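You operate a simulated robot arm through the tools that you are given. There is no shell and no other tool.

You are at the controls of a simulated robot arm. One attempt, no reset.

JOB
Measure the socket's depth and stand the matching spacer on the post.
Fine: free the depth lock lever, push the rod down till it stops; afterwards lift the rod and lock it up. Where these are worked on the way, their far stop is far enough and under half their travel is too little: depth rod.

The check looks at the end state, three seconds after you hand in, the way a careful person would. Anything else that was tipped, shoved, dropped, spilled or broken makes it a failure.

ROBOT AND FRAMES
A 6-joint arm with a two-finger parallel gripper, fixed in place. Base frame: the origin is at the foot of the arm, x ahead of it, y to its left, z up. Lengths are in mm, angles in degrees, forces in N, time in s.
With the tool pointing down near the work surface it reaches from about 300 to 660 mm from the base axis. Its first joint turns from -115.0 to 115.0 degrees. Payload 3.43 kg.
Tool frame: the origin (TCP) lies between the finger pads and is the grasp point; the fingertips stand 34 mm ahead of it; z points along the fingers, y is the line along which they close. The gripper opens to 128 mm. The fingers are 24 mm wide and 12 mm thick; the gripper's body (48 by 130 mm) begins 96 mm behind the TCP.
Orientation is told as [roll, pitch, yaw] about the base's x, y, z axes, in that order, counted from this pose: with the fingers straight down and closing along the base's y, the tool's x points along the base's -x, its y along +y and its z along -z.

CONTROLS
- The arm moves only by the tool jog_arm. Its arguments are lists of equal length, an entry for each row: "linear": the shift along the tool's x, y, z in units of 30 mm (1.0 is 30 mm), a list of three; "delta_rot": the turn, a rotation vector about the tool's x, y, z in units of 8 degrees (1.0 is 8 degrees), a list of three; "grip": the gripper command, from -1 (shut) to 1 (fully open), values between in proportion. In form: {"linear": [[x, y, z], ...], "delta_rot": [[rx, ry, rz], ...], "grip": [grip, ...]}. A call has 1 to 20 rows; each row shifts and turns the commanded pose from where the row before left it, along the tool's axes as they then stand. A call with a number of a shift or a turn outside -1 to 1 is refused whole. A row lasts 0.2 s, in which the tool goes at most 50 mm and 8.6 degrees; a call with a longer step from one row to the next is refused whole, and so is a gripper value outside its range. A pose out of reach is approached as far as the arm can. The call stops where the force on the tool passes 40 N (or 10 N more than at its start, if that is more) or the arm is blocked; 0.2 s more then pass. Each finger travels about 153 mm/s and halts on what it meets, pressing with about 43 N; the grip force reading is that of the motor and also rises with nothing between the fingers. The clock runs only during rows and for 0.2 s after the last one: add rows that do not move to give the fingers time. The reply holds the time, the measured pose of the TCP, the force on the tool along the base axes, the opening and the grip force, in the units named above and with some noise, with the torque about the TCP (base axes, N m) and any sound that the robot's microphone picked up, and new pictures: "show" is both (left out), scene, wrist or none.
- Cameras (640 x 400 px; columns grow to the right, rows downward): "scene" is fixed at [399.5, 498.1, 1623.3]; the picture's right is [-0.99, 0.12, 0.00], its down [0.04, 0.34, -0.94] and it looks along [-0.11, -0.93, -0.35] (base axes); focal length 335 px, centre (320, 200). "wrist" rides on the gripper at [76, -11, -160] in the tool frame; the picture's right is [0.15, 0.99, 0.00], its down [-0.88, 0.13, -0.46] and it looks along [-0.45, 0.07, 0.89] (tool axes); focal length 234 px, centre (320, 200). There is no depth. A picture from a camera that has moved, and an enlarged one, comes with that camera's place and axes in the base frame and with its lens.
- lift_body(by): slides the trunk up (or, below 0, down) by that many mm; the arm rides with it, the base frame stays. It gives what a move gives, with no picture.
- inspect(camera, box): a new picture of the part [left, top, right, bottom] of that camera's present view, enlarged. The clock stands still meanwhile.
- hand_in(): hands the job in; it is judged then, once.

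Nothing tells you positions but the pictures and the camera data. Unless the task says otherwise, let go and move clear before handing in.

The tools are called after ">>>" as a command line: name --argument value ..., lists and objects as JSON in quotes. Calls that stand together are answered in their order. jog_arm: Moves the arm, as the interface text tells. Its arguments: {"type":"object","properties":{"linear":{"type":"array","items":{"type":"array","items":{"type":"number"}}},"delta_rot":{"type":"array","items":{"type":"array","items":{"type":"number"}}},"grip":{"type":"array","items":{"type":"number"}},"show":{"type":"string","enum":["both","scene","wrist","none"]}},"required":["linear","delta_rot","grip"]} The other tools are called the same way: lift_body (by) slides the trunk up or down; inspect (camera, box) takes an enlarged picture of a part of a camera's view; hand_in () hands the job in.

At the start:

```text
time: 0.0
ee_pos: [52.8, -370.4, 1330.6]
orientation: [0.0, 0.0, 0.1]
contact_force: [0.6, 1.3, -0.9]
wrist_torque: [-0.01, -0.01, -0.02]
finger_gap: 128.1
gripper_force: 0.2
trunk travel left (down, up): [-925.0, 65.0]
```

scene: 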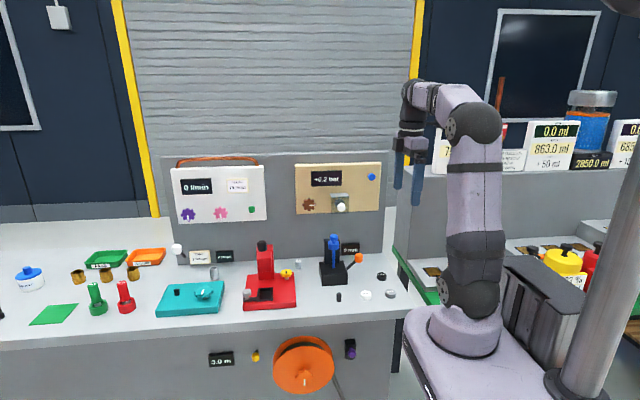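
wrist: 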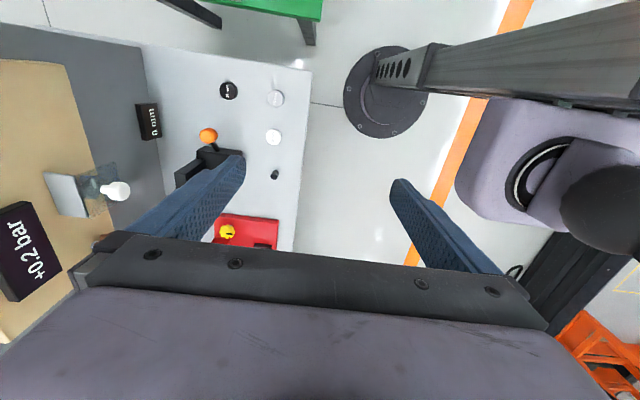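

I see a bench with several fixtures: a teal fixture, a red press-like fixture, a black fixture with a blue part (possibly the depth gauge), and some spacers and posts. I'll look closer before moving anything.

>>> inspect --camera "scene" --box '[300, 220, 420, 320]'

>>> inspect --camera "scene" --box '[140, 220, 320, 330]'

>>> inspect --camera "scene" --box '[0, 230, 170, 340]'

>>> inspect --camera "wrist" --box '[120, 60, 320, 260]'

>>> inspect --camera "scene" --box '[160, 150, 400, 260]'

```text
4.00 times, centred on (360, 270) of scene
camera zoom: at [399.5, 498.1, 1623.3], right [-0.99, 0.12, 0.0], down [0.04, 0.34, -0.94], along [-0.11, -0.93, -0.35], focal length 1342 px, centre (160, -80)
```

zoom: 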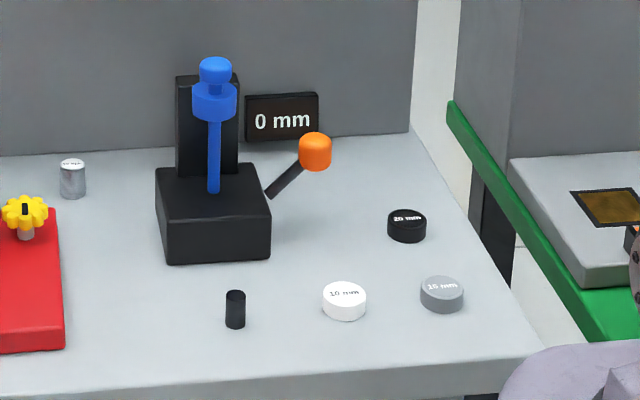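

```text
3.56 times, centred on (230, 275) of scene
camera zoom: at [399.5, 498.1, 1623.3], right [-0.99, 0.12, 0.0], down [0.04, 0.34, -0.94], along [-0.11, -0.93, -0.35], focal length 1193 px, centre (640, -67)
```

zoom: 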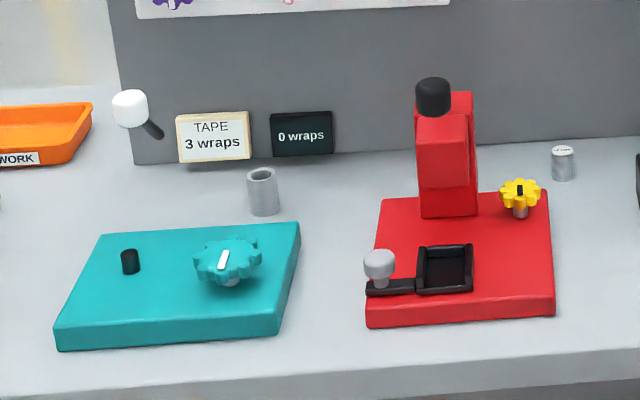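

```text
3.64 times, centred on (85, 285) of scene
camera zoom: at [399.5, 498.1, 1623.3], right [-0.99, 0.12, 0.0], down [0.04, 0.34, -0.94], along [-0.11, -0.93, -0.35], focal length 1220 px, centre (1174, -109)
```

zoom: 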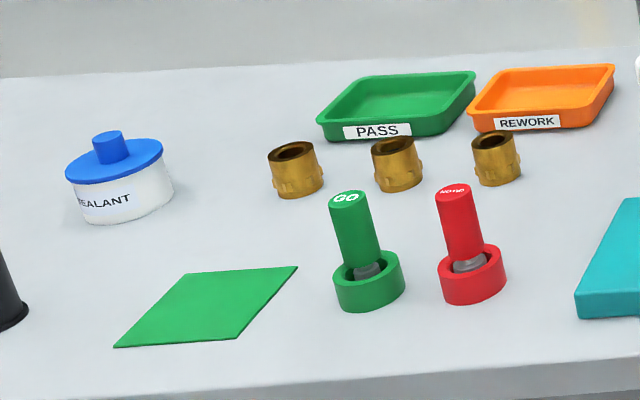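

```text
2.00 times, centred on (220, 160) of wrist
camera zoom: at [-24.6, -381.6, 1491.8], right [-0.15, 0.99, 0.0], down [0.88, 0.13, 0.46], along [0.45, 0.07, -0.89], focal length 468 px, centre (520, 280)
```

zoom: 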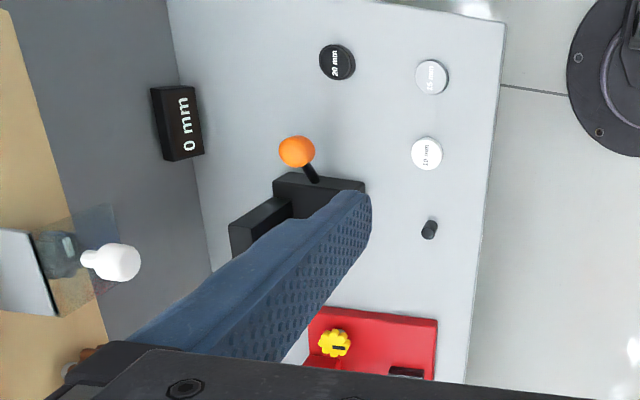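

```text
2.67 times, centred on (280, 205) of scene
camera zoom: at [399.5, 498.1, 1623.3], right [-0.99, 0.12, 0.0], down [0.04, 0.34, -0.94], along [-0.11, -0.93, -0.35], focal length 894 px, centre (427, 187)
```

zoom: 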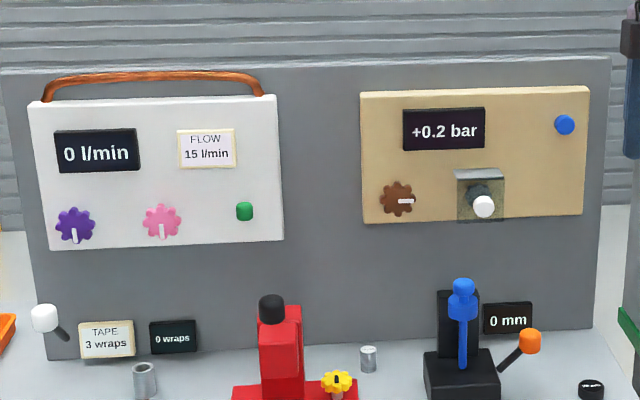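

>>> inspect --camera "scene" --box '[300, 225, 364, 265]'

>>> inspect --camera "scene" --box '[320, 265, 410, 320]'

>>> inspect --camera "scene" --box '[300, 255, 332, 275]'

>>> inspect --camera "scene" --box '[190, 330, 380, 400]'

>>> inspect --camera "scene" --box '[320, 230, 384, 290]'

```text
10.00 times, centred on (332, 245) of scene
camera zoom: at [399.5, 498.1, 1623.3], right [-0.99, 0.12, 0.0], down [0.04, 0.34, -0.94], along [-0.11, -0.93, -0.35], focal length 3354 px, centre (200, -250)
```

zoom: 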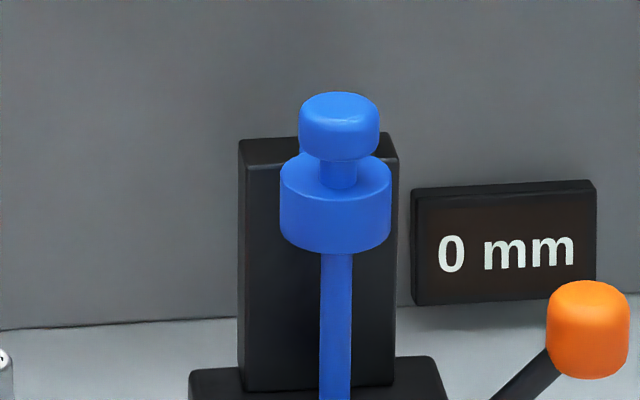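

```text
7.11 times, centred on (365, 292) of scene
camera zoom: at [399.5, 498.1, 1623.3], right [-0.99, 0.12, 0.0], down [0.04, 0.34, -0.94], along [-0.11, -0.93, -0.35], focal length 2385 px, centre (0, -458)
```

zoom: 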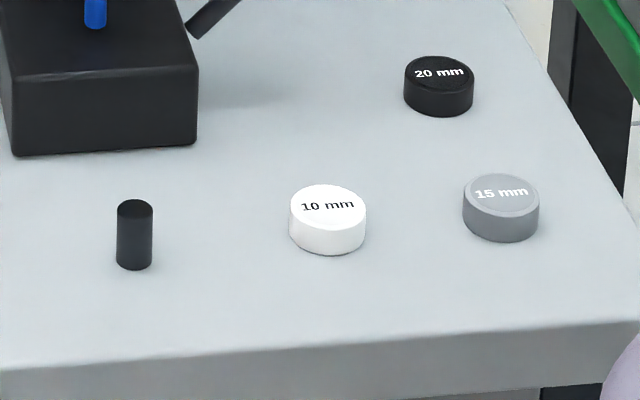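

```text
16.00 times, centred on (316, 265) of scene
camera zoom: at [399.5, 498.1, 1623.3], right [-0.99, 0.12, 0.0], down [0.04, 0.34, -0.94], along [-0.11, -0.93, -0.35], focal length 5367 px, centre (384, -840)
```

zoom: 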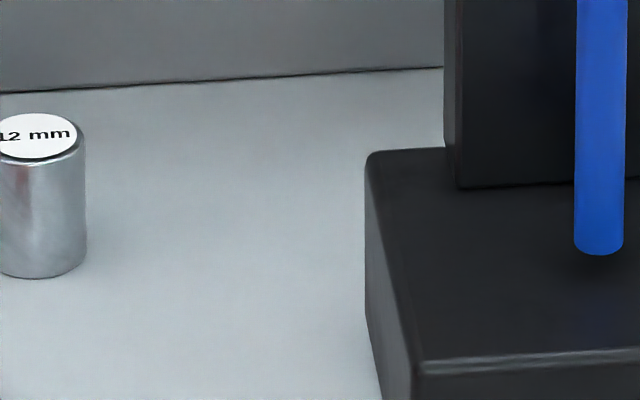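

```text
3.37 times, centred on (285, 365) of scene
camera zoom: at [399.5, 498.1, 1623.3], right [-0.99, 0.12, 0.0], down [0.04, 0.34, -0.94], along [-0.11, -0.93, -0.35], focal length 1130 px, centre (438, -356)
```

zoom: 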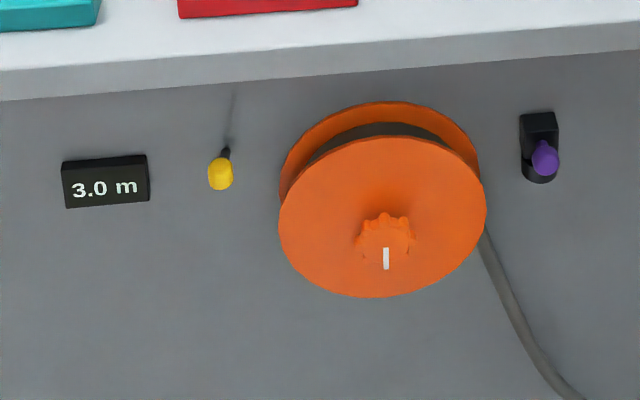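

```text
6.67 times, centred on (352, 260) of scene
camera zoom: at [399.5, 498.1, 1623.3], right [-0.99, 0.12, 0.0], down [0.04, 0.34, -0.94], along [-0.11, -0.93, -0.35], focal length 2236 px, centre (107, -200)
```

zoom: 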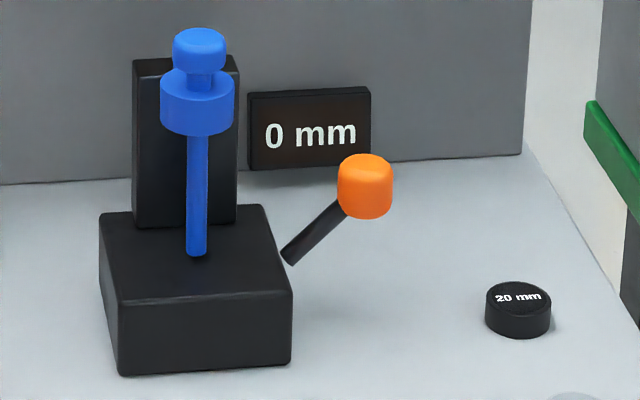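

The gauge (black block, blue rod, orange lever) sits at roughly x≈217, y≈-612. The 10, 15 and 20 mm spacers and the small black post are in front of it. I'll move the gripper closer to see the gauge with the wrist camera.

>>> jog_arm --linear '[[-0.4, -0.7, 0.6], [-0.4, -0.7, 0.6], [-0.4, -0.7, 0.6], [-0.4, -0.7, 0.6], [0, 0, 0]]' --delta_rot '[[0, 0, 0], [0, 0, 0], [0, 0, 0], [0, 0, 0], [0, 0, 0]]' --grip '[1, 1, 1, 1, 1]'

```text
time: 1.2
ee_pos: [99.6, -454.4, 1260.6]
orientation: [0.0, 0.1, 0.0]
contact_force: [-0.1, 0.0, -0.7]
wrist_torque: [0.01, -0.04, 0.01]
finger_gap: 128.1
gripper_force: 0.0
trunk travel left (down, up): [-925.0, 65.0]
camera wrist: at [23.5, -465.3, 1421.6], right [-0.15, 0.99, 0.0], down [0.88, 0.13, 0.46], along [0.45, 0.07, -0.89], focal length 234 px, centre (320, 200)
```

scene: 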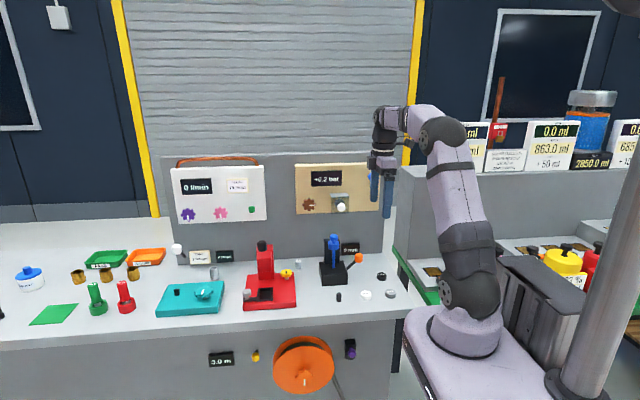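
wrist: 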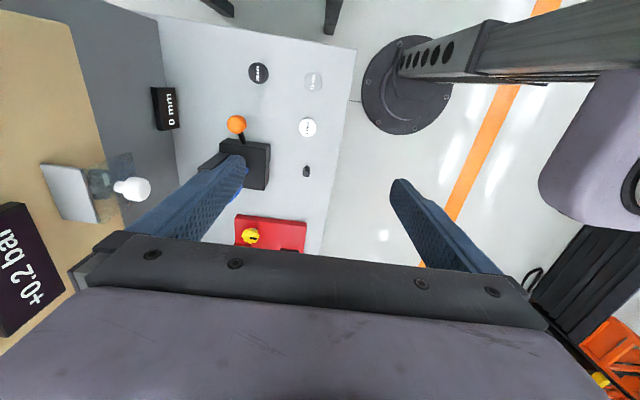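

The left finger blocks the view, and there's a white knob on the wall panel near y≈-682. I'll turn the tool so the fingers close along x and the camera looks from the robot side, then move nearer.

>>> jog_arm --linear '[[0, 0, 0], [0, 0, 0], [0, 0, 0], [0, 0, 0], [0, 0, 0], [0, 0, 0], [0, 0, 0], [0, 0, 0], [0, 0, 0], [0, 0, 0], [0, 0, 0], [0, 0, 0], [-0.38, 0.83, 0.3], [-0.38, 0.83, 0.3], [-0.38, 0.83, 0.3], [-0.38, 0.83, 0.3], [0, 0, 0]]' --delta_rot '[[0, 0, 1], [0, 0, 1], [0, 0, 1], [0, 0, 1], [0, 0, 1], [0, 0, 1], [0, 0, 1], [0, 0, 1], [0, 0, 1], [0, 0, 1], [0, 0, 1], [0, 0, 0.25], [0, 0, 0], [0, 0, 0], [0, 0, 0], [0, 0, 0], [0, 0, 0]]' --grip '[1, 1, 1, 1, 1, 1, 1, 1, 1, 1, 1, 1, 1, 1, 1, 1, 1]'

```text
time: 4.8
ee_pos: [202.0, -498.1, 1223.6]
orientation: [-0.1, 0.0, -90.0]
contact_force: [-0.1, 1.2, 0.0]
wrist_torque: [-0.02, -0.02, 0.0]
finger_gap: 128.1
gripper_force: 0.1
trunk travel left (down, up): [-925.0, 65.0]
camera wrist: at [189.2, -422.4, 1383.4], right [0.99, 0.15, 0.0], down [0.13, -0.88, 0.46], along [0.07, -0.45, -0.89], focal length 234 px, centre (320, 200)
```

scene: 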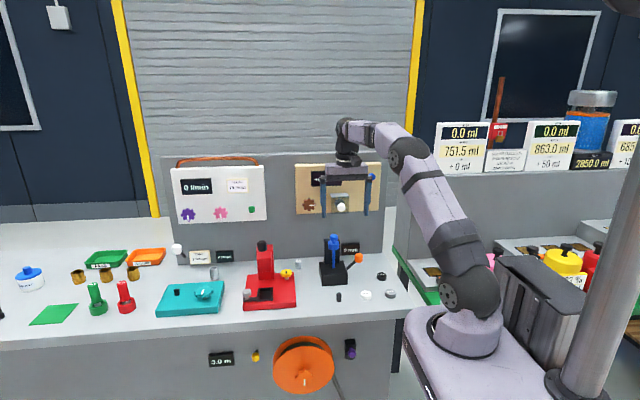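
wrist: 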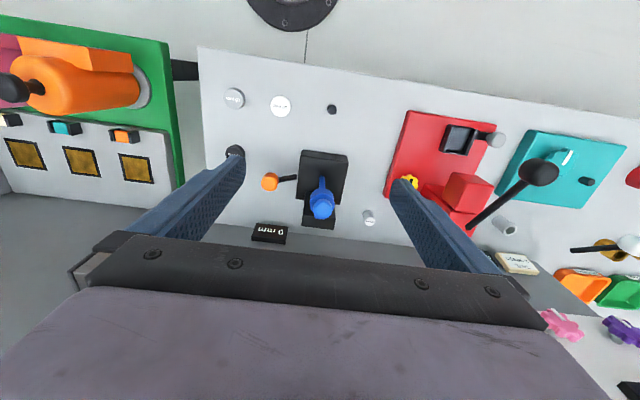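

>>> inspect --camera "wrist" --box '[240, 130, 390, 250]'

>>> inspect --camera "wrist" --box '[200, 70, 360, 180]'

```text
3.33 times, centred on (315, 190) of wrist
camera zoom: at [189.2, -422.4, 1383.4], right [0.99, 0.15, 0.0], down [0.13, -0.88, 0.46], along [0.07, -0.45, -0.89], focal length 781 px, centre (337, 233)
```

zoom: 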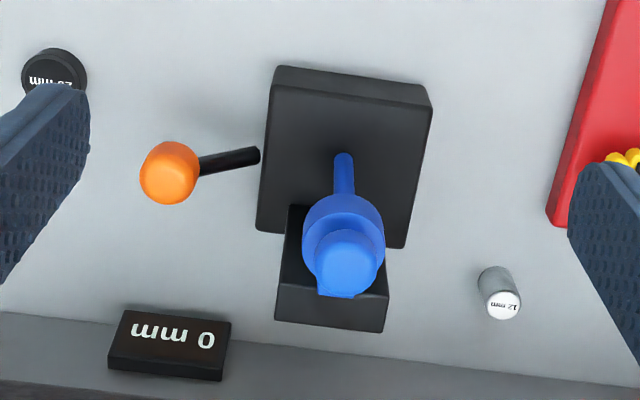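

```text
3.64 times, centred on (280, 125) of wrist
camera zoom: at [189.2, -422.4, 1383.4], right [0.99, 0.15, 0.0], down [0.13, -0.88, 0.46], along [0.07, -0.45, -0.89], focal length 852 px, centre (466, 473)
```

zoom: 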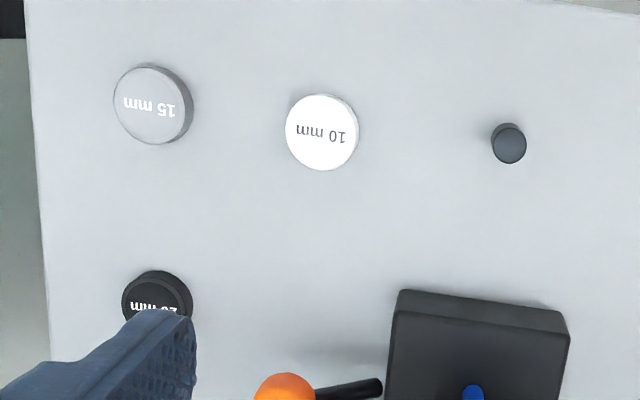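

The lever runs from about (164,-611,916) to its knob at about (118,-612,961), at 45° in the x-z plane. I'll move closer to see it and the pivot better.

>>> jog_arm --linear '[[-0.35, -0.7, 0.94], [-0.35, -0.7, 0.94], [-0.35, -0.7, 0.94], [-0.35, -0.7, 0.94], [0, 0, 0]]' --delta_rot '[[0, 0, 0], [0, 0, 0], [0, 0, 0], [0, 0, 0], [0, 0, 0]]' --grip '[1, 1, 1, 1, 1]'

>>> inspect --camera "wrist" --box '[240, 100, 440, 250]'

>>> inspect --camera "scene" --box '[310, 220, 390, 300]'

```text
time: 6.0
ee_pos: [116.1, -540.4, 1112.0]
orientation: [0.0, 0.0, -90.0]
contact_force: [-0.7, 0.0, 0.6]
wrist_torque: [-0.04, 0.01, 0.03]
finger_gap: 128.1
gripper_force: 0.1
trunk travel left (down, up): [-925.0, 65.0]
camera wrist: at [103.9, -463.6, 1272.0], right [0.99, 0.15, 0.0], down [0.13, -0.88, 0.46], along [0.07, -0.45, -0.89], focal length 234 px, centre (320, 200)
```

scene: 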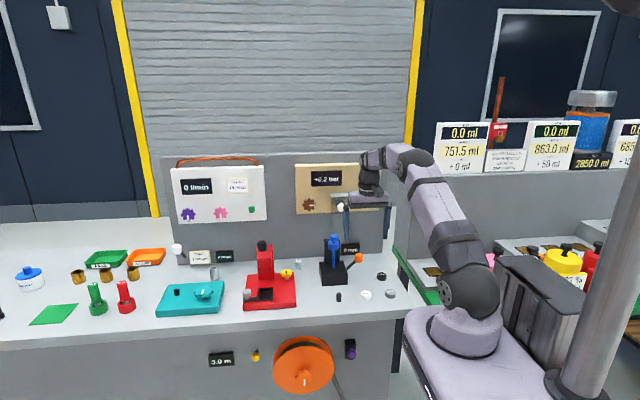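
wrist: 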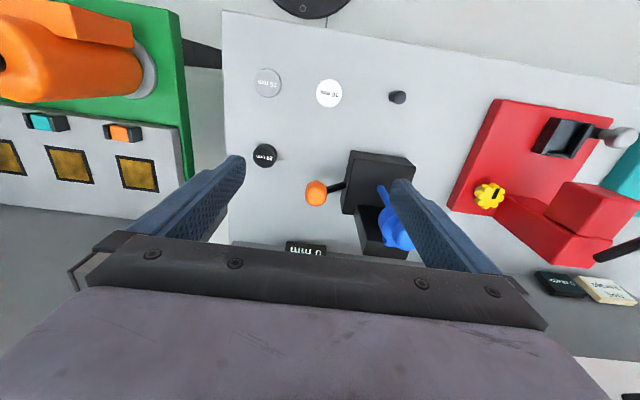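

```text
2.67 times, centred on (340, 175) of wrist
camera zoom: at [103.9, -463.6, 1272.0], right [0.99, 0.15, 0.0], down [0.13, -0.88, 0.46], along [0.07, -0.45, -0.89], focal length 624 px, centre (267, 267)
```

zoom: 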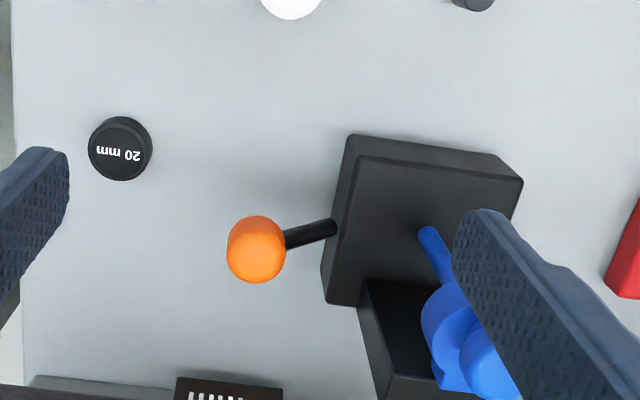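

```text
5.00 times, centred on (350, 260) of scene
camera zoom: at [399.5, 498.1, 1623.3], right [-0.99, 0.12, 0.0], down [0.04, 0.34, -0.94], along [-0.11, -0.93, -0.35], focal length 1677 px, centre (170, -100)
```

zoom: 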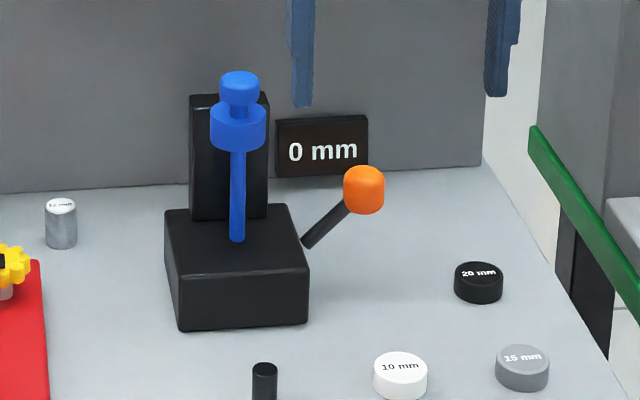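

The lever pivots near (167,-608,922) and its knob is near (120,-611,960). I'll turn the fingers to close along y so they can straddle the knob, and approach from above.

>>> jog_arm --linear '[[0, 0, 0], [0, 0, 0], [0, 0, 0], [0, 0, 0], [0, 0, 0], [0, 0, 0], [0, 0, 0], [0, 0, 0], [0, 0, 0], [0, 0, 0], [0, 0, 0], [0, 0, 0], [-0.05, -0.8, 0.4], [-0.05, -0.8, 0.4], [-0.05, -0.8, 0.4], [0, 0, 0]]' --delta_rot '[[0, 0, -1], [0, 0, -1], [0, 0, -1], [0, 0, -1], [0, 0, -1], [0, 0, -1], [0, 0, -1], [0, 0, -1], [0, 0, -1], [0, 0, -1], [0, 0, -1], [0, 0, -0.25], [0, 0, 0], [0, 0, 0], [0, 0, 0], [0, 0, 0]]' --grip '[0, 0, 0, 0, 0, 0, 0, 0, 0, 0, 0, 0, 0, 0, 0, 0]'

>>> inspect --camera "wrist" --box '[220, 80, 420, 250]'

```text
time: 9.4
ee_pos: [116.3, -595.4, 1075.7]
orientation: [-0.1, 0.0, 0.0]
contact_force: [-0.1, -0.9, -0.2]
wrist_torque: [-0.02, 0.04, 0.01]
finger_gap: 64.1
gripper_force: 0.0
out of reach, approached as far as the arm can: row 15
trunk travel left (down, up): [-925.0, 65.0]
camera wrist: at [39.5, -606.3, 1235.7], right [-0.15, 0.99, 0.0], down [0.88, 0.13, 0.46], along [0.45, 0.07, -0.89], focal length 234 px, centre (320, 200)
```

scene: 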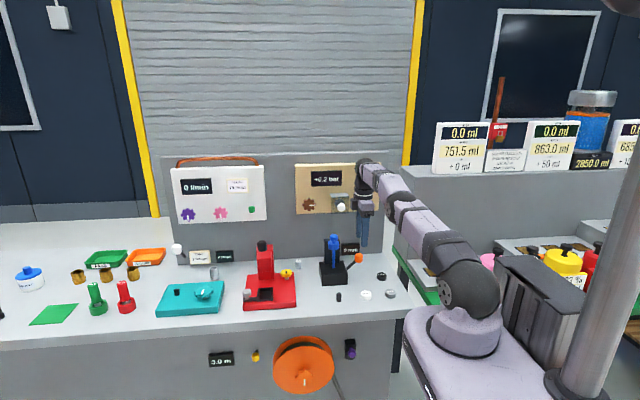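
wrist: 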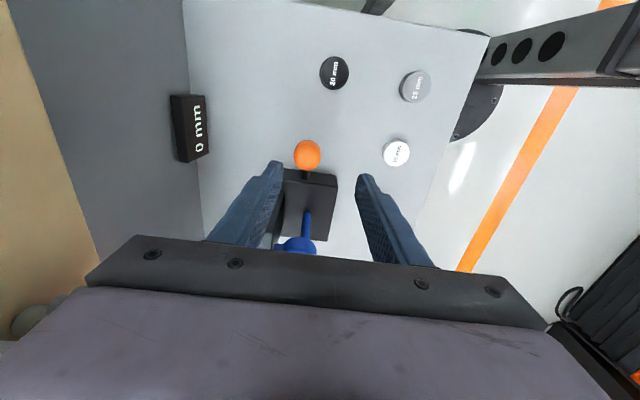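

```text
2.35 times, centred on (320, 165) of wrist
camera zoom: at [39.5, -606.3, 1235.7], right [-0.15, 0.99, 0.0], down [0.88, 0.13, 0.46], along [0.45, 0.07, -0.89], focal length 551 px, centre (320, 282)
```

zoom: 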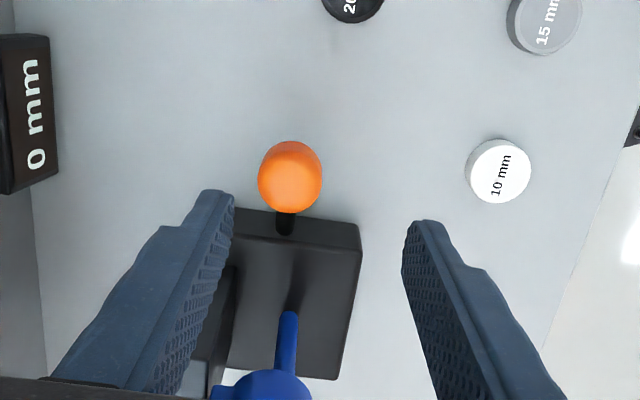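

The reach is limited at this height, but the knob position (120,-610,960) is confirmed. I'll go lower, which should regain reach.

>>> jog_arm --linear '[[0, 0, 0.7], [0, 0, 0.7], [0, 0, 0.7], [0, 0, 0]]' --delta_rot '[[0, 0, 0], [0, 0, 0], [0, 0, 0], [0, 0, 0]]' --grip '[0, 0, 0, 0]'

>>> inspect --camera "wrist" --box '[220, 80, 420, 250]'

```text
time: 10.4
ee_pos: [116.7, -594.8, 1013.1]
orientation: [0.0, 0.0, -0.1]
contact_force: [0.1, -0.2, 0.0]
wrist_torque: [-0.01, 0.04, -0.01]
finger_gap: 63.8
gripper_force: 0.1
trunk travel left (down, up): [-925.0, 65.0]
camera wrist: at [41.0, -605.9, 1173.3], right [-0.15, 0.99, 0.0], down [0.88, 0.13, 0.46], along [0.45, 0.07, -0.89], focal length 234 px, centre (320, 200)
```

scene: 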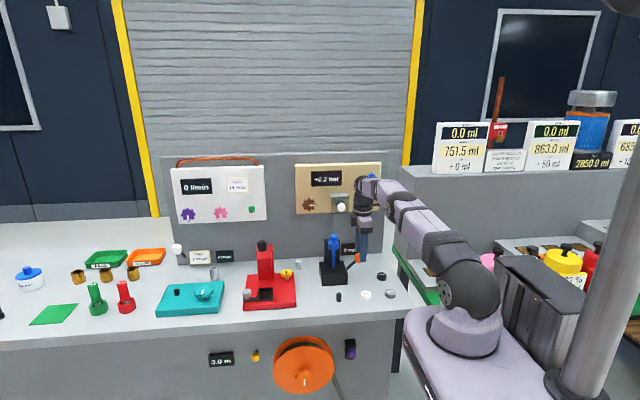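
wrist: 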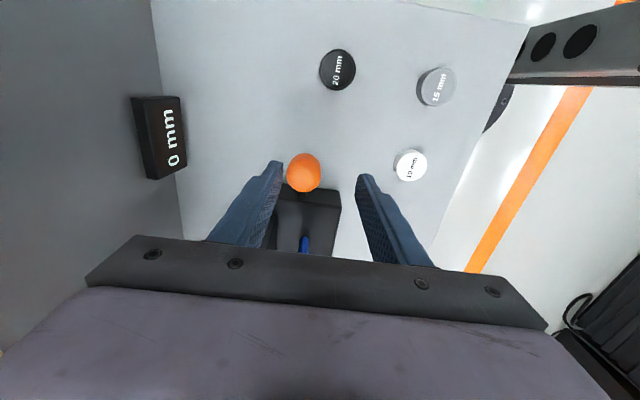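

```text
2.35 times, centred on (320, 165) of wrist
camera zoom: at [41.0, -605.9, 1173.3], right [-0.15, 0.99, 0.0], down [0.88, 0.13, 0.46], along [0.45, 0.07, -0.89], focal length 551 px, centre (320, 282)
```

zoom: 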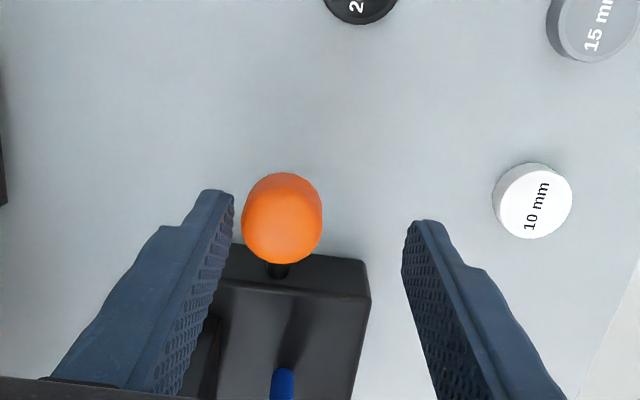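

>>> jog_arm --linear '[[-0.14, -0.49, 0], [0, 0, 0.5], [0, 0, 0.5], [0, 0, 0.5], [0, 0, 0]]' --delta_rot '[[0, 0, 0], [0, 0, 0], [0, 0, 0], [0, 0, 0], [0, 0, 0]]' --grip '[0, 0, 0, 0, 0]'

>>> inspect --camera "wrist" --box '[220, 100, 420, 270]'

>>> inspect --camera "scene" --box '[310, 220, 390, 300]'

```text
time: 11.6
ee_pos: [118.5, -599.1, 970.4]
orientation: [0.0, 0.0, -0.1]
contact_force: [0.3, -0.3, -0.4]
wrist_torque: [0.04, 0.03, -0.02]
finger_gap: 64.1
gripper_force: 0.0
out of reach, approached as far as the arm can: row 1
trunk travel left (down, up): [-925.0, 65.0]
camera wrist: at [41.6, -610.0, 1130.7], right [-0.15, 0.99, 0.0], down [0.88, 0.13, 0.46], along [0.45, 0.07, -0.89], focal length 234 px, centre (320, 200)
```

scene: 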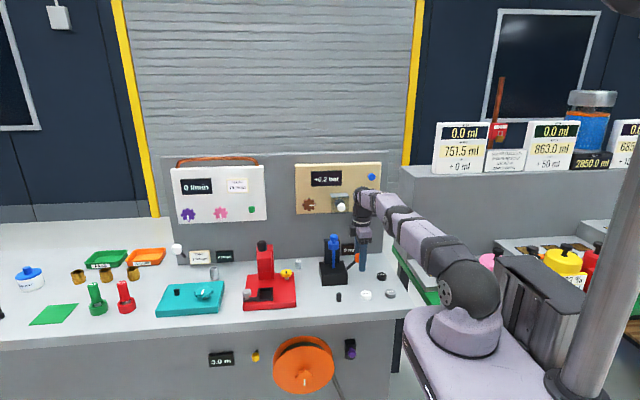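
wrist: 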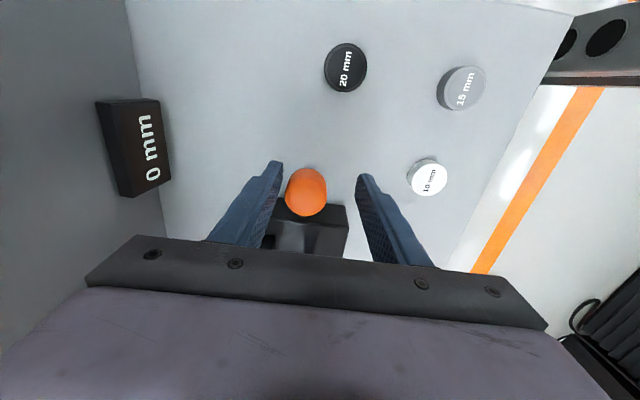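

```text
2.35 times, centred on (320, 185) of wrist
camera zoom: at [41.6, -610.0, 1130.7], right [-0.15, 0.99, 0.0], down [0.88, 0.13, 0.46], along [0.45, 0.07, -0.89], focal length 551 px, centre (320, 235)
```

zoom: 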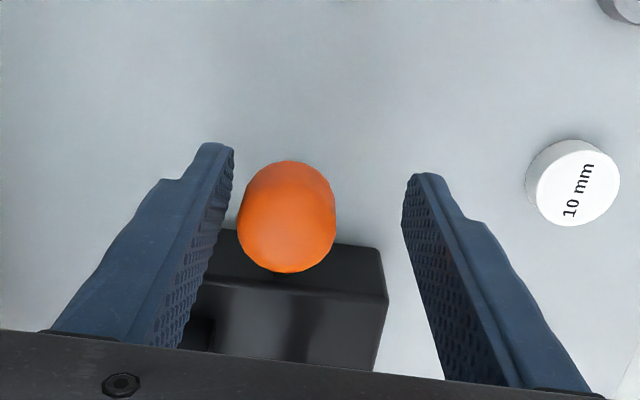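

```text
5.00 times, centred on (350, 260) of scene
camera zoom: at [399.5, 498.1, 1623.3], right [-0.99, 0.12, 0.0], down [0.04, 0.34, -0.94], along [-0.11, -0.93, -0.35], focal length 1677 px, centre (170, -100)
```

zoom: 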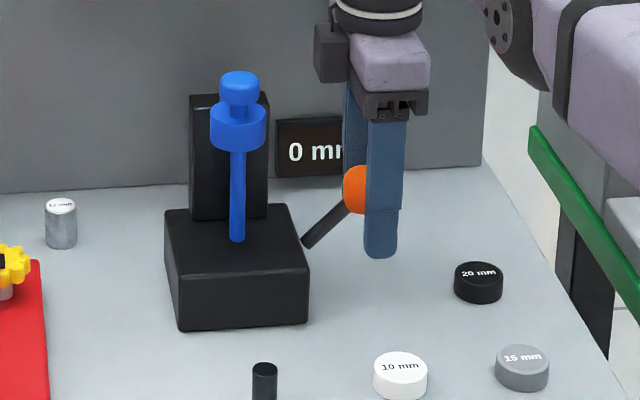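

>>> jog_arm --linear '[[-0.1, -0.36, 0], [0, 0, 0]]' --delta_rot '[[0, 0, 0], [0, 0, 0]]' --grip '[0, 0]' --show "none"

```text
time: 12.2
ee_pos: [120.4, -601.1, 970.7]
orientation: [0.0, 0.1, 0.1]
contact_force: [-0.1, 0.0, 0.1]
wrist_torque: [-0.01, -0.01, 0.0]
finger_gap: 64.0
gripper_force: 0.1
out of reach, approached as far as the arm can: row 1
trunk travel left (down, up): [-925.0, 65.0]
```

The vertical reach is just short of the knob. I'll raise the trunk, which lifts the fingers straight up off the knob, then probe how the reach changes.

>>> lift_body --by 64

>>> jog_arm --linear '[[0, -0.3, 0], [0, -0.3, 0], [0, 0, 0]]' --delta_rot '[[0, 0, 0], [0, 0, 0], [0, 0, 0]]' --grip '[0, 0, 0]' --show "none"

```text
time: 13.2
ee_pos: [120.1, -599.8, 1035.0]
orientation: [0.0, 0.0, -0.1]
contact_force: [0.3, 0.2, -0.2]
wrist_torque: [0.02, -0.02, -0.01]
finger_gap: 64.1
gripper_force: 0.2
trunk travel left (down, up): [-989.0, 1.0]
```

```text
time: 14.0
ee_pos: [119.7, -601.0, 1034.6]
orientation: [0.0, 0.0, 0.0]
contact_force: [0.2, 0.2, 0.3]
wrist_torque: [0.02, 0.0, 0.01]
finger_gap: 64.2
gripper_force: 0.2
out of reach, approached as far as the arm can: row 1, 2
trunk travel left (down, up): [-989.0, 1.0]
```

>>> jog_arm --linear '[[0, 0, 0.7], [0, 0, 0.7], [0, 0, 0.7], [0, -0.3, 0], [0, -0.3, 0], [0, 0, 0]]' --delta_rot '[[0, 0, 0], [0, 0, 0], [0, 0, 0], [0, 0, 0], [0, 0, 0], [0, 0, 0]]' --grip '[0, 0, 0, 0, 0, 0]' --show "none"

```text
time: 15.4
ee_pos: [120.2, -595.3, 973.5]
orientation: [-0.1, -0.1, 0.0]
contact_force: [0.3, -0.4, 0.4]
wrist_torque: [0.01, 0.02, -0.01]
finger_gap: 64.1
gripper_force: 0.1
out of reach, approached as far as the arm can: row 2, 4, 5
trunk travel left (down, up): [-989.0, 1.0]
```

Raising the trunk moved the best-reach height up; the vertical limit is about 613 mm, so I need to tilt the tool outward a little. I'll tilt it 12° and centre on the knob.

>>> jog_arm --linear '[[0, 0, 0], [0, 0, 0], [0, -0.387, 0.423], [0, 0, 0]]' --delta_rot '[[0.75, 0, 0], [0.75, 0, 0], [0, 0, 0], [0, 0, 0]]' --grip '[0, 0, 0, 0]'

>>> inspect --camera "wrist" --box '[220, 100, 420, 270]'

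>>> inspect --camera "scene" --box '[310, 220, 390, 300]'

```text
time: 16.4
ee_pos: [122.1, -634.8, 957.1]
orientation: [-11.4, 0.2, -0.1]
contact_force: [-2.3, 28.6, -0.4]
wrist_torque: [0.0, 0.07, -0.12]
finger_gap: 79.7
gripper_force: 13.4
out of reach, approached as far as the arm can: row 1, 2, 3
trunk travel left (down, up): [-989.0, 1.0]
camera wrist: at [46.8, -613.9, 1117.2], right [-0.15, 0.97, -0.19], down [0.88, 0.22, 0.42], along [0.45, -0.11, -0.89], focal length 234 px, centre (320, 200)
```

scene: 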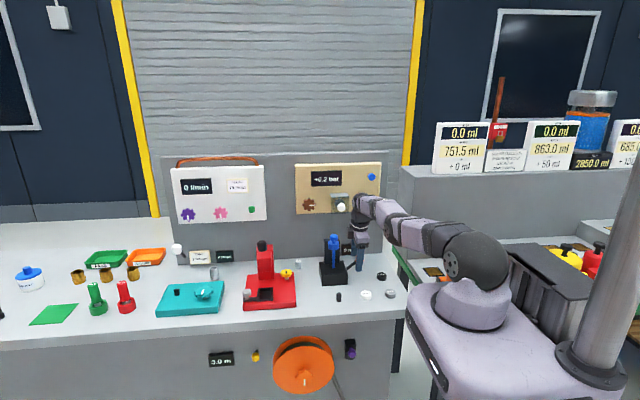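
wrist: 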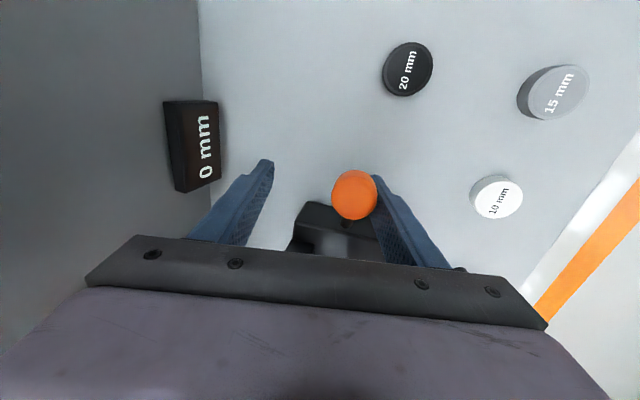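

```text
2.35 times, centred on (320, 185) of wrist
camera zoom: at [46.8, -613.9, 1117.2], right [-0.15, 0.97, -0.19], down [0.88, 0.22, 0.42], along [0.45, -0.11, -0.89], focal length 551 px, centre (320, 235)
```

zoom: 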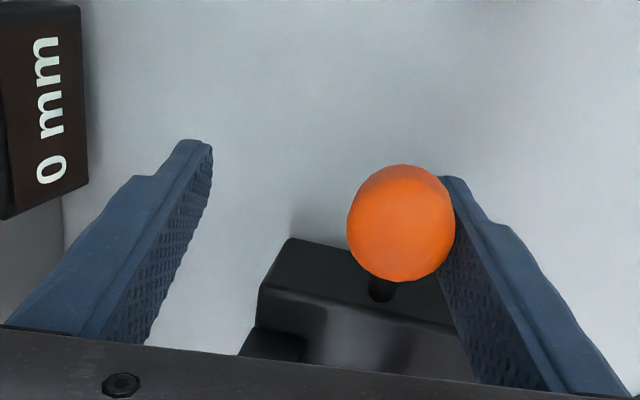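

```text
5.00 times, centred on (350, 260) of scene
camera zoom: at [399.5, 498.1, 1623.3], right [-0.99, 0.12, 0.0], down [0.04, 0.34, -0.94], along [-0.11, -0.93, -0.35], focal length 1677 px, centre (170, -100)
```

zoom: 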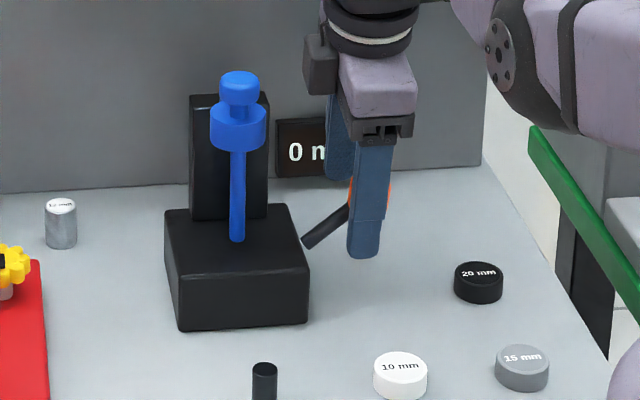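

The arm got stuck at its straight-arm limit and the tilt swung the fingers outward, so the right finger is pressing on the knob's side, though the lever hasn't moved. I'll back off toward the robot in small steps.

>>> jog_arm --linear '[[0, 0.4, 0], [0, 0, 0]]' --delta_rot '[[0, 0, 0], [0, 0, 0]]' --grip '[0, 0]' --show "wrist"

```text
time: 17.0
ee_pos: [124.3, -633.9, 954.4]
orientation: [-11.6, 0.1, -0.1]
contact_force: [-6.7, 22.5, 3.7]
wrist_torque: [0.09, 0.04, 0.06]
finger_gap: 76.7
gripper_force: 11.4
out of reach, approached as far as the arm can: row 1
trunk travel left (down, up): [-989.0, 1.0]
camera wrist: at [48.2, -612.2, 1114.2], right [-0.15, 0.97, -0.2], down [0.88, 0.22, 0.42], along [0.45, -0.11, -0.89], focal length 234 px, centre (320, 200)
```

wrist: 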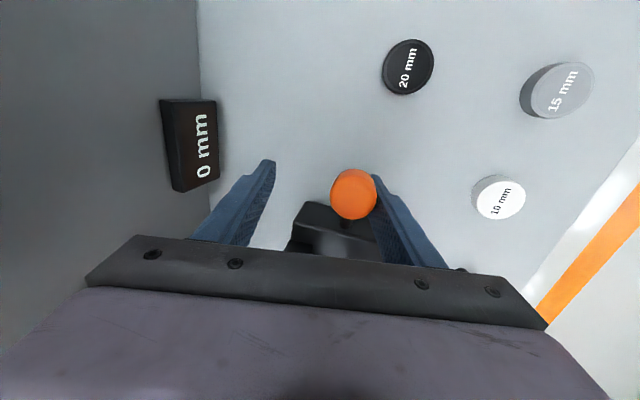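

>>> jog_arm --linear '[[0, 0.4, 0], [0, 0.4, 0], [0, 0, 0]]' --delta_rot '[[0, 0, 0], [0, 0, 0], [0, 0, 0]]' --grip '[0.2, 0.2, 0.2]' --show "wrist"

```text
time: 17.8
ee_pos: [128.0, -637.2, 946.0]
orientation: [-11.9, 0.0, 0.0]
contact_force: [-0.4, 5.0, 0.7]
wrist_torque: [-0.06, -0.06, -0.02]
finger_gap: 79.7
gripper_force: 2.6
out of reach, approached as far as the arm can: row 1, 2
trunk travel left (down, up): [-989.0, 1.0]
camera wrist: at [51.1, -614.1, 1105.3], right [-0.15, 0.97, -0.21], down [0.88, 0.22, 0.42], along [0.45, -0.12, -0.88], focal length 234 px, centre (320, 200)
```

wrist: 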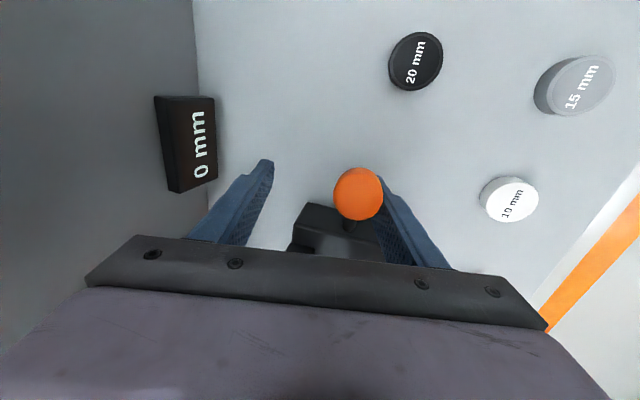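

The solver is stuck with the elbow straight. Moving straight up goes toward shoulder level, which should bend the elbow and also lift the fingers off the knob.

>>> jog_arm --linear '[[0, -0.156, -0.733], [0, -0.156, -0.733], [0, -0.156, -0.733], [0, -0.156, -0.733], [0, 0, 0]]' --delta_rot '[[0, 0, 0], [0, 0, 0], [0, 0, 0], [0, 0, 0], [0, 0, 0]]' --grip '[0.25, 0.25, 0.25, 0.25, 0.25]'

```text
time: 19.0
ee_pos: [129.6, -649.1, 1035.6]
orientation: [-12.1, 0.1, 0.0]
contact_force: [-0.3, 0.2, -0.2]
wrist_torque: [-0.02, -0.02, 0.0]
finger_gap: 79.8
gripper_force: 0.0
out of reach, approached as far as the arm can: row 1, 2, 4
trunk travel left (down, up): [-989.0, 1.0]
camera wrist: at [53.1, -625.4, 1194.7], right [-0.15, 0.97, -0.21], down [0.88, 0.22, 0.42], along [0.45, -0.12, -0.88], focal length 234 px, centre (320, 200)
```

scene: 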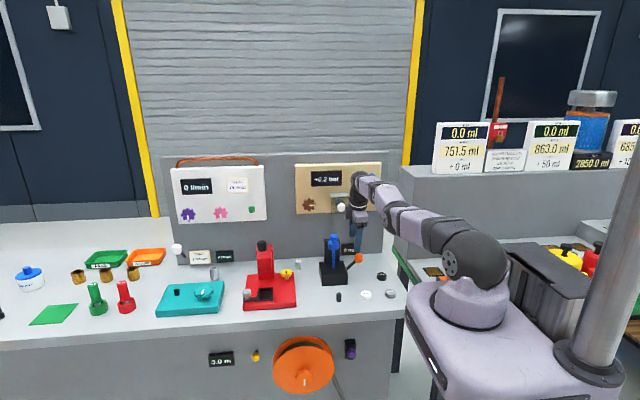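
wrist: 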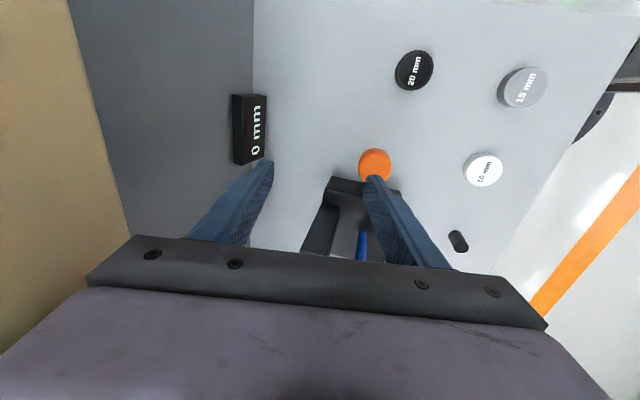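

>>> jog_arm --linear '[[0, 0.7, 0.15], [0, 0, 0]]' --delta_rot '[[0, 0, 0], [0, 0, 0]]' --grip '[0.25, 0.25]' --show "none"

```text
time: 19.6
ee_pos: [130.2, -646.9, 1025.0]
orientation: [-12.0, 0.0, 0.0]
contact_force: [0.1, 0.3, 0.0]
wrist_torque: [-0.01, 0.01, 0.0]
finger_gap: 79.9
gripper_force: 0.0
out of reach, approached as far as the arm can: row 1
trunk travel left (down, up): [-989.0, 1.0]
```

The elbow is still straight, so a purely inward move doesn't take. I'll go up a little and away from the panel, then descend with a slight inward component to bend the elbow.

>>> jog_arm --linear '[[0.233, -0.104, -0.489], [0.233, -0.104, -0.489], [0.233, -0.104, -0.489], [0, 0.234, 0.461], [0, 0.234, 0.461], [0, 0.234, 0.461], [0, 0, 0]]' --delta_rot '[[0, 0, 0], [0, 0, 0], [0, 0, 0], [0, 0, 0], [0, 0, 0], [0, 0, 0], [0, 0, 0]]' --grip '[0.25, 0.25, 0.25, 0.25, 0.25, 0.25, 0.25]' --show "none"

```text
time: 21.2
ee_pos: [110.0, -648.9, 1024.4]
orientation: [-11.9, 0.0, 0.0]
contact_force: [-3.2, 1.4, 3.3]
wrist_torque: [0.16, 0.07, 0.13]
finger_gap: 80.1
gripper_force: 0.1
out of reach, approached as far as the arm can: row 3, 4, 5, 6
trunk travel left (down, up): [-989.0, 1.0]
```

>>> jog_arm --linear '[[0, 0, 0]]' --delta_rot '[[0, 0, 0]]' --grip '[0.25]'

>>> inspect --camera "scene" --box '[280, 150, 440, 290]'

```text
time: 21.6
ee_pos: [109.3, -649.8, 1023.3]
orientation: [-12.0, 0.0, 0.0]
contact_force: [-2.6, 0.8, 4.0]
wrist_torque: [0.13, 0.11, 0.11]
finger_gap: 80.1
gripper_force: 0.0
trunk travel left (down, up): [-989.0, 1.0]
camera wrist: at [33.7, -626.5, 1183.1], right [-0.15, 0.97, -0.2], down [0.88, 0.22, 0.42], along [0.45, -0.12, -0.88], focal length 234 px, centre (320, 200)
```

scene: 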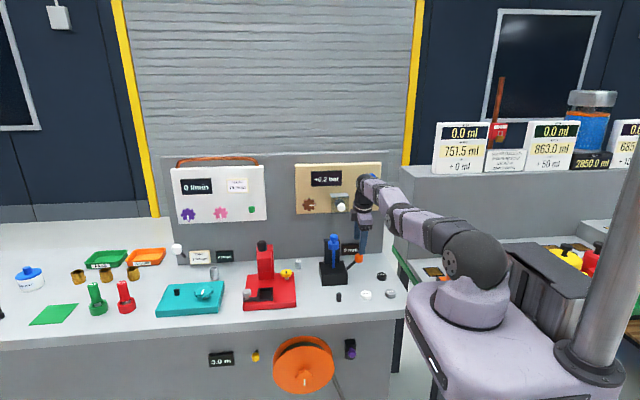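
wrist: 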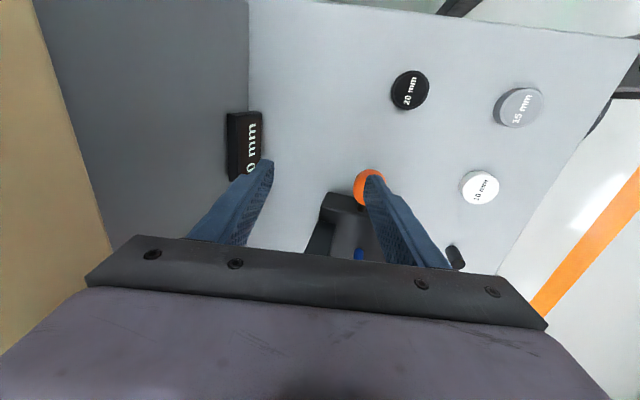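

```text
2.86 times, centred on (360, 220) of scene
camera zoom: at [399.5, 498.1, 1623.3], right [-0.99, 0.12, 0.0], down [0.04, 0.34, -0.94], along [-0.11, -0.93, -0.35], focal length 958 px, centre (206, 143)
```

zoom: 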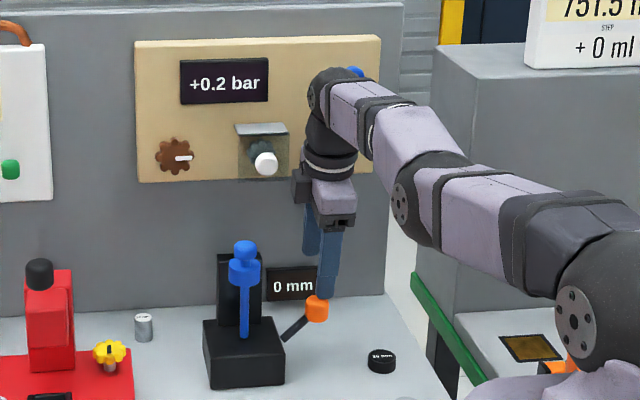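

The arm seems to be sitting at its outer limit and small inward commands don't register. A larger inward and slightly upward retreat over clear space should free it, so I'll do that.

>>> jog_arm --linear '[[0, 0.617, -0.302], [0, 0.617, -0.302], [0, 0.617, -0.302], [0, 0.617, -0.302], [0, 0.617, -0.302], [0, 0.617, -0.302], [0, 0.617, -0.302], [0, 0.617, -0.302], [0, 0, 0]]' --delta_rot '[[0, 0, 0], [0, 0, 0], [0, 0, 0], [0, 0, 0], [0, 0, 0], [0, 0, 0], [0, 0, 0], [0, 0, 0], [0, 0, 0]]' --grip '[0.25, 0.25, 0.25, 0.25, 0.25, 0.25, 0.25, 0.25, 0.25]'

```text
time: 23.6
ee_pos: [126.2, -648.5, 1056.5]
orientation: [-11.9, 0.0, 0.1]
contact_force: [-0.2, -0.3, 0.3]
wrist_torque: [0.02, 0.01, 0.04]
finger_gap: 79.8
gripper_force: 0.0
out of reach, approached as far as the arm can: row 1, 2, 3, 4, 5, 6, 7, 8
trunk travel left (down, up): [-989.0, 1.0]
camera wrist: at [50.1, -626.7, 1216.5], right [-0.15, 0.97, -0.2], down [0.88, 0.22, 0.42], along [0.45, -0.12, -0.89], focal length 234 px, centre (320, 200)
```

scene: 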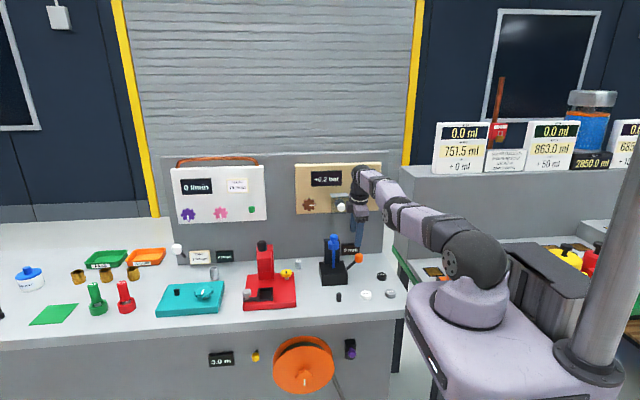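
wrist: 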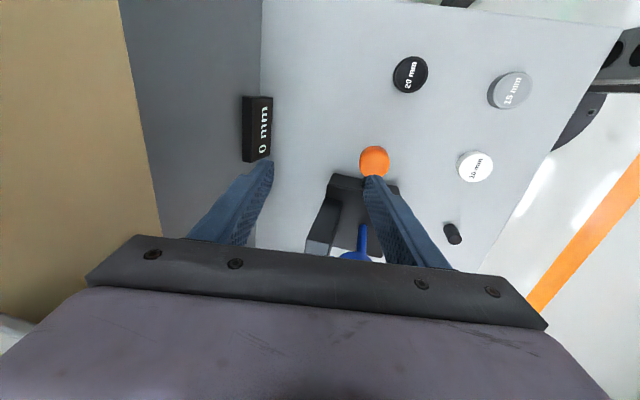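

Inward commands only slide the arm along its reach circle, so the elbow is at its straight singularity. I'll swing the tool back inward around the wrist, which should bend the elbow.

>>> jog_arm --linear '[[0, 1.0, 0], [0, 1.0, 0], [0, 1.0, 0], [0, 1.0, 0], [0, 0, 0]]' --delta_rot '[[-0.75, 0, 0], [-0.75, 0, 0], [-0.75, 0, 0], [-0.75, 0, 0], [0, 0, 0]]' --grip '[0.25, 0.25, 0.25, 0.25, 0.25]'

```text
time: 24.8
ee_pos: [127.4, -544.1, 1049.5]
orientation: [12.2, 0.0, 0.0]
contact_force: [0.1, -0.8, 0.3]
wrist_torque: [0.02, 0.04, 0.0]
finger_gap: 80.1
gripper_force: 0.1
out of reach, approached as far as the arm can: row 1, 2, 3, 4
trunk travel left (down, up): [-989.0, 1.0]
camera wrist: at [51.3, -588.3, 1203.7], right [-0.15, 0.97, 0.21], down [0.88, 0.03, 0.47], along [0.45, 0.25, -0.86], focal length 234 px, centre (320, 200)
```

scene: 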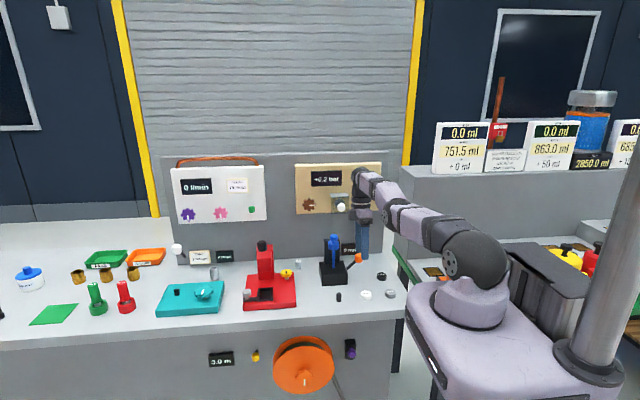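
wrist: 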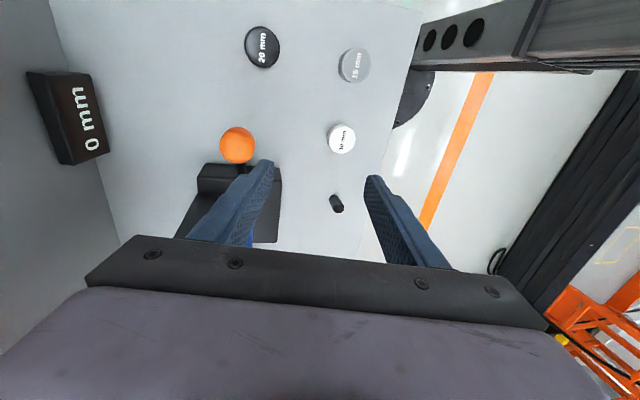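

>>> jog_arm --linear '[[0, 0.8, -0.17], [0, 0.8, -0.17], [0, 0.8, -0.17], [0, 0.8, -0.17], [0, 0, 0]]' --delta_rot '[[0, 0, 0], [0, 0, 0], [0, 0, 0], [0, 0, 0], [0, 0, 0]]' --grip '[0.25, 0.25, 0.25, 0.25, 0.25]' --show "none"

```text
time: 26.0
ee_pos: [131.0, -478.6, 1085.5]
orientation: [12.0, 0.0, 0.0]
contact_force: [0.3, 0.4, 0.5]
wrist_torque: [0.03, 0.0, -0.02]
finger_gap: 80.2
gripper_force: 0.1
out of reach, approached as far as the arm can: row 1, 2
trunk travel left (down, up): [-989.0, 1.0]
```

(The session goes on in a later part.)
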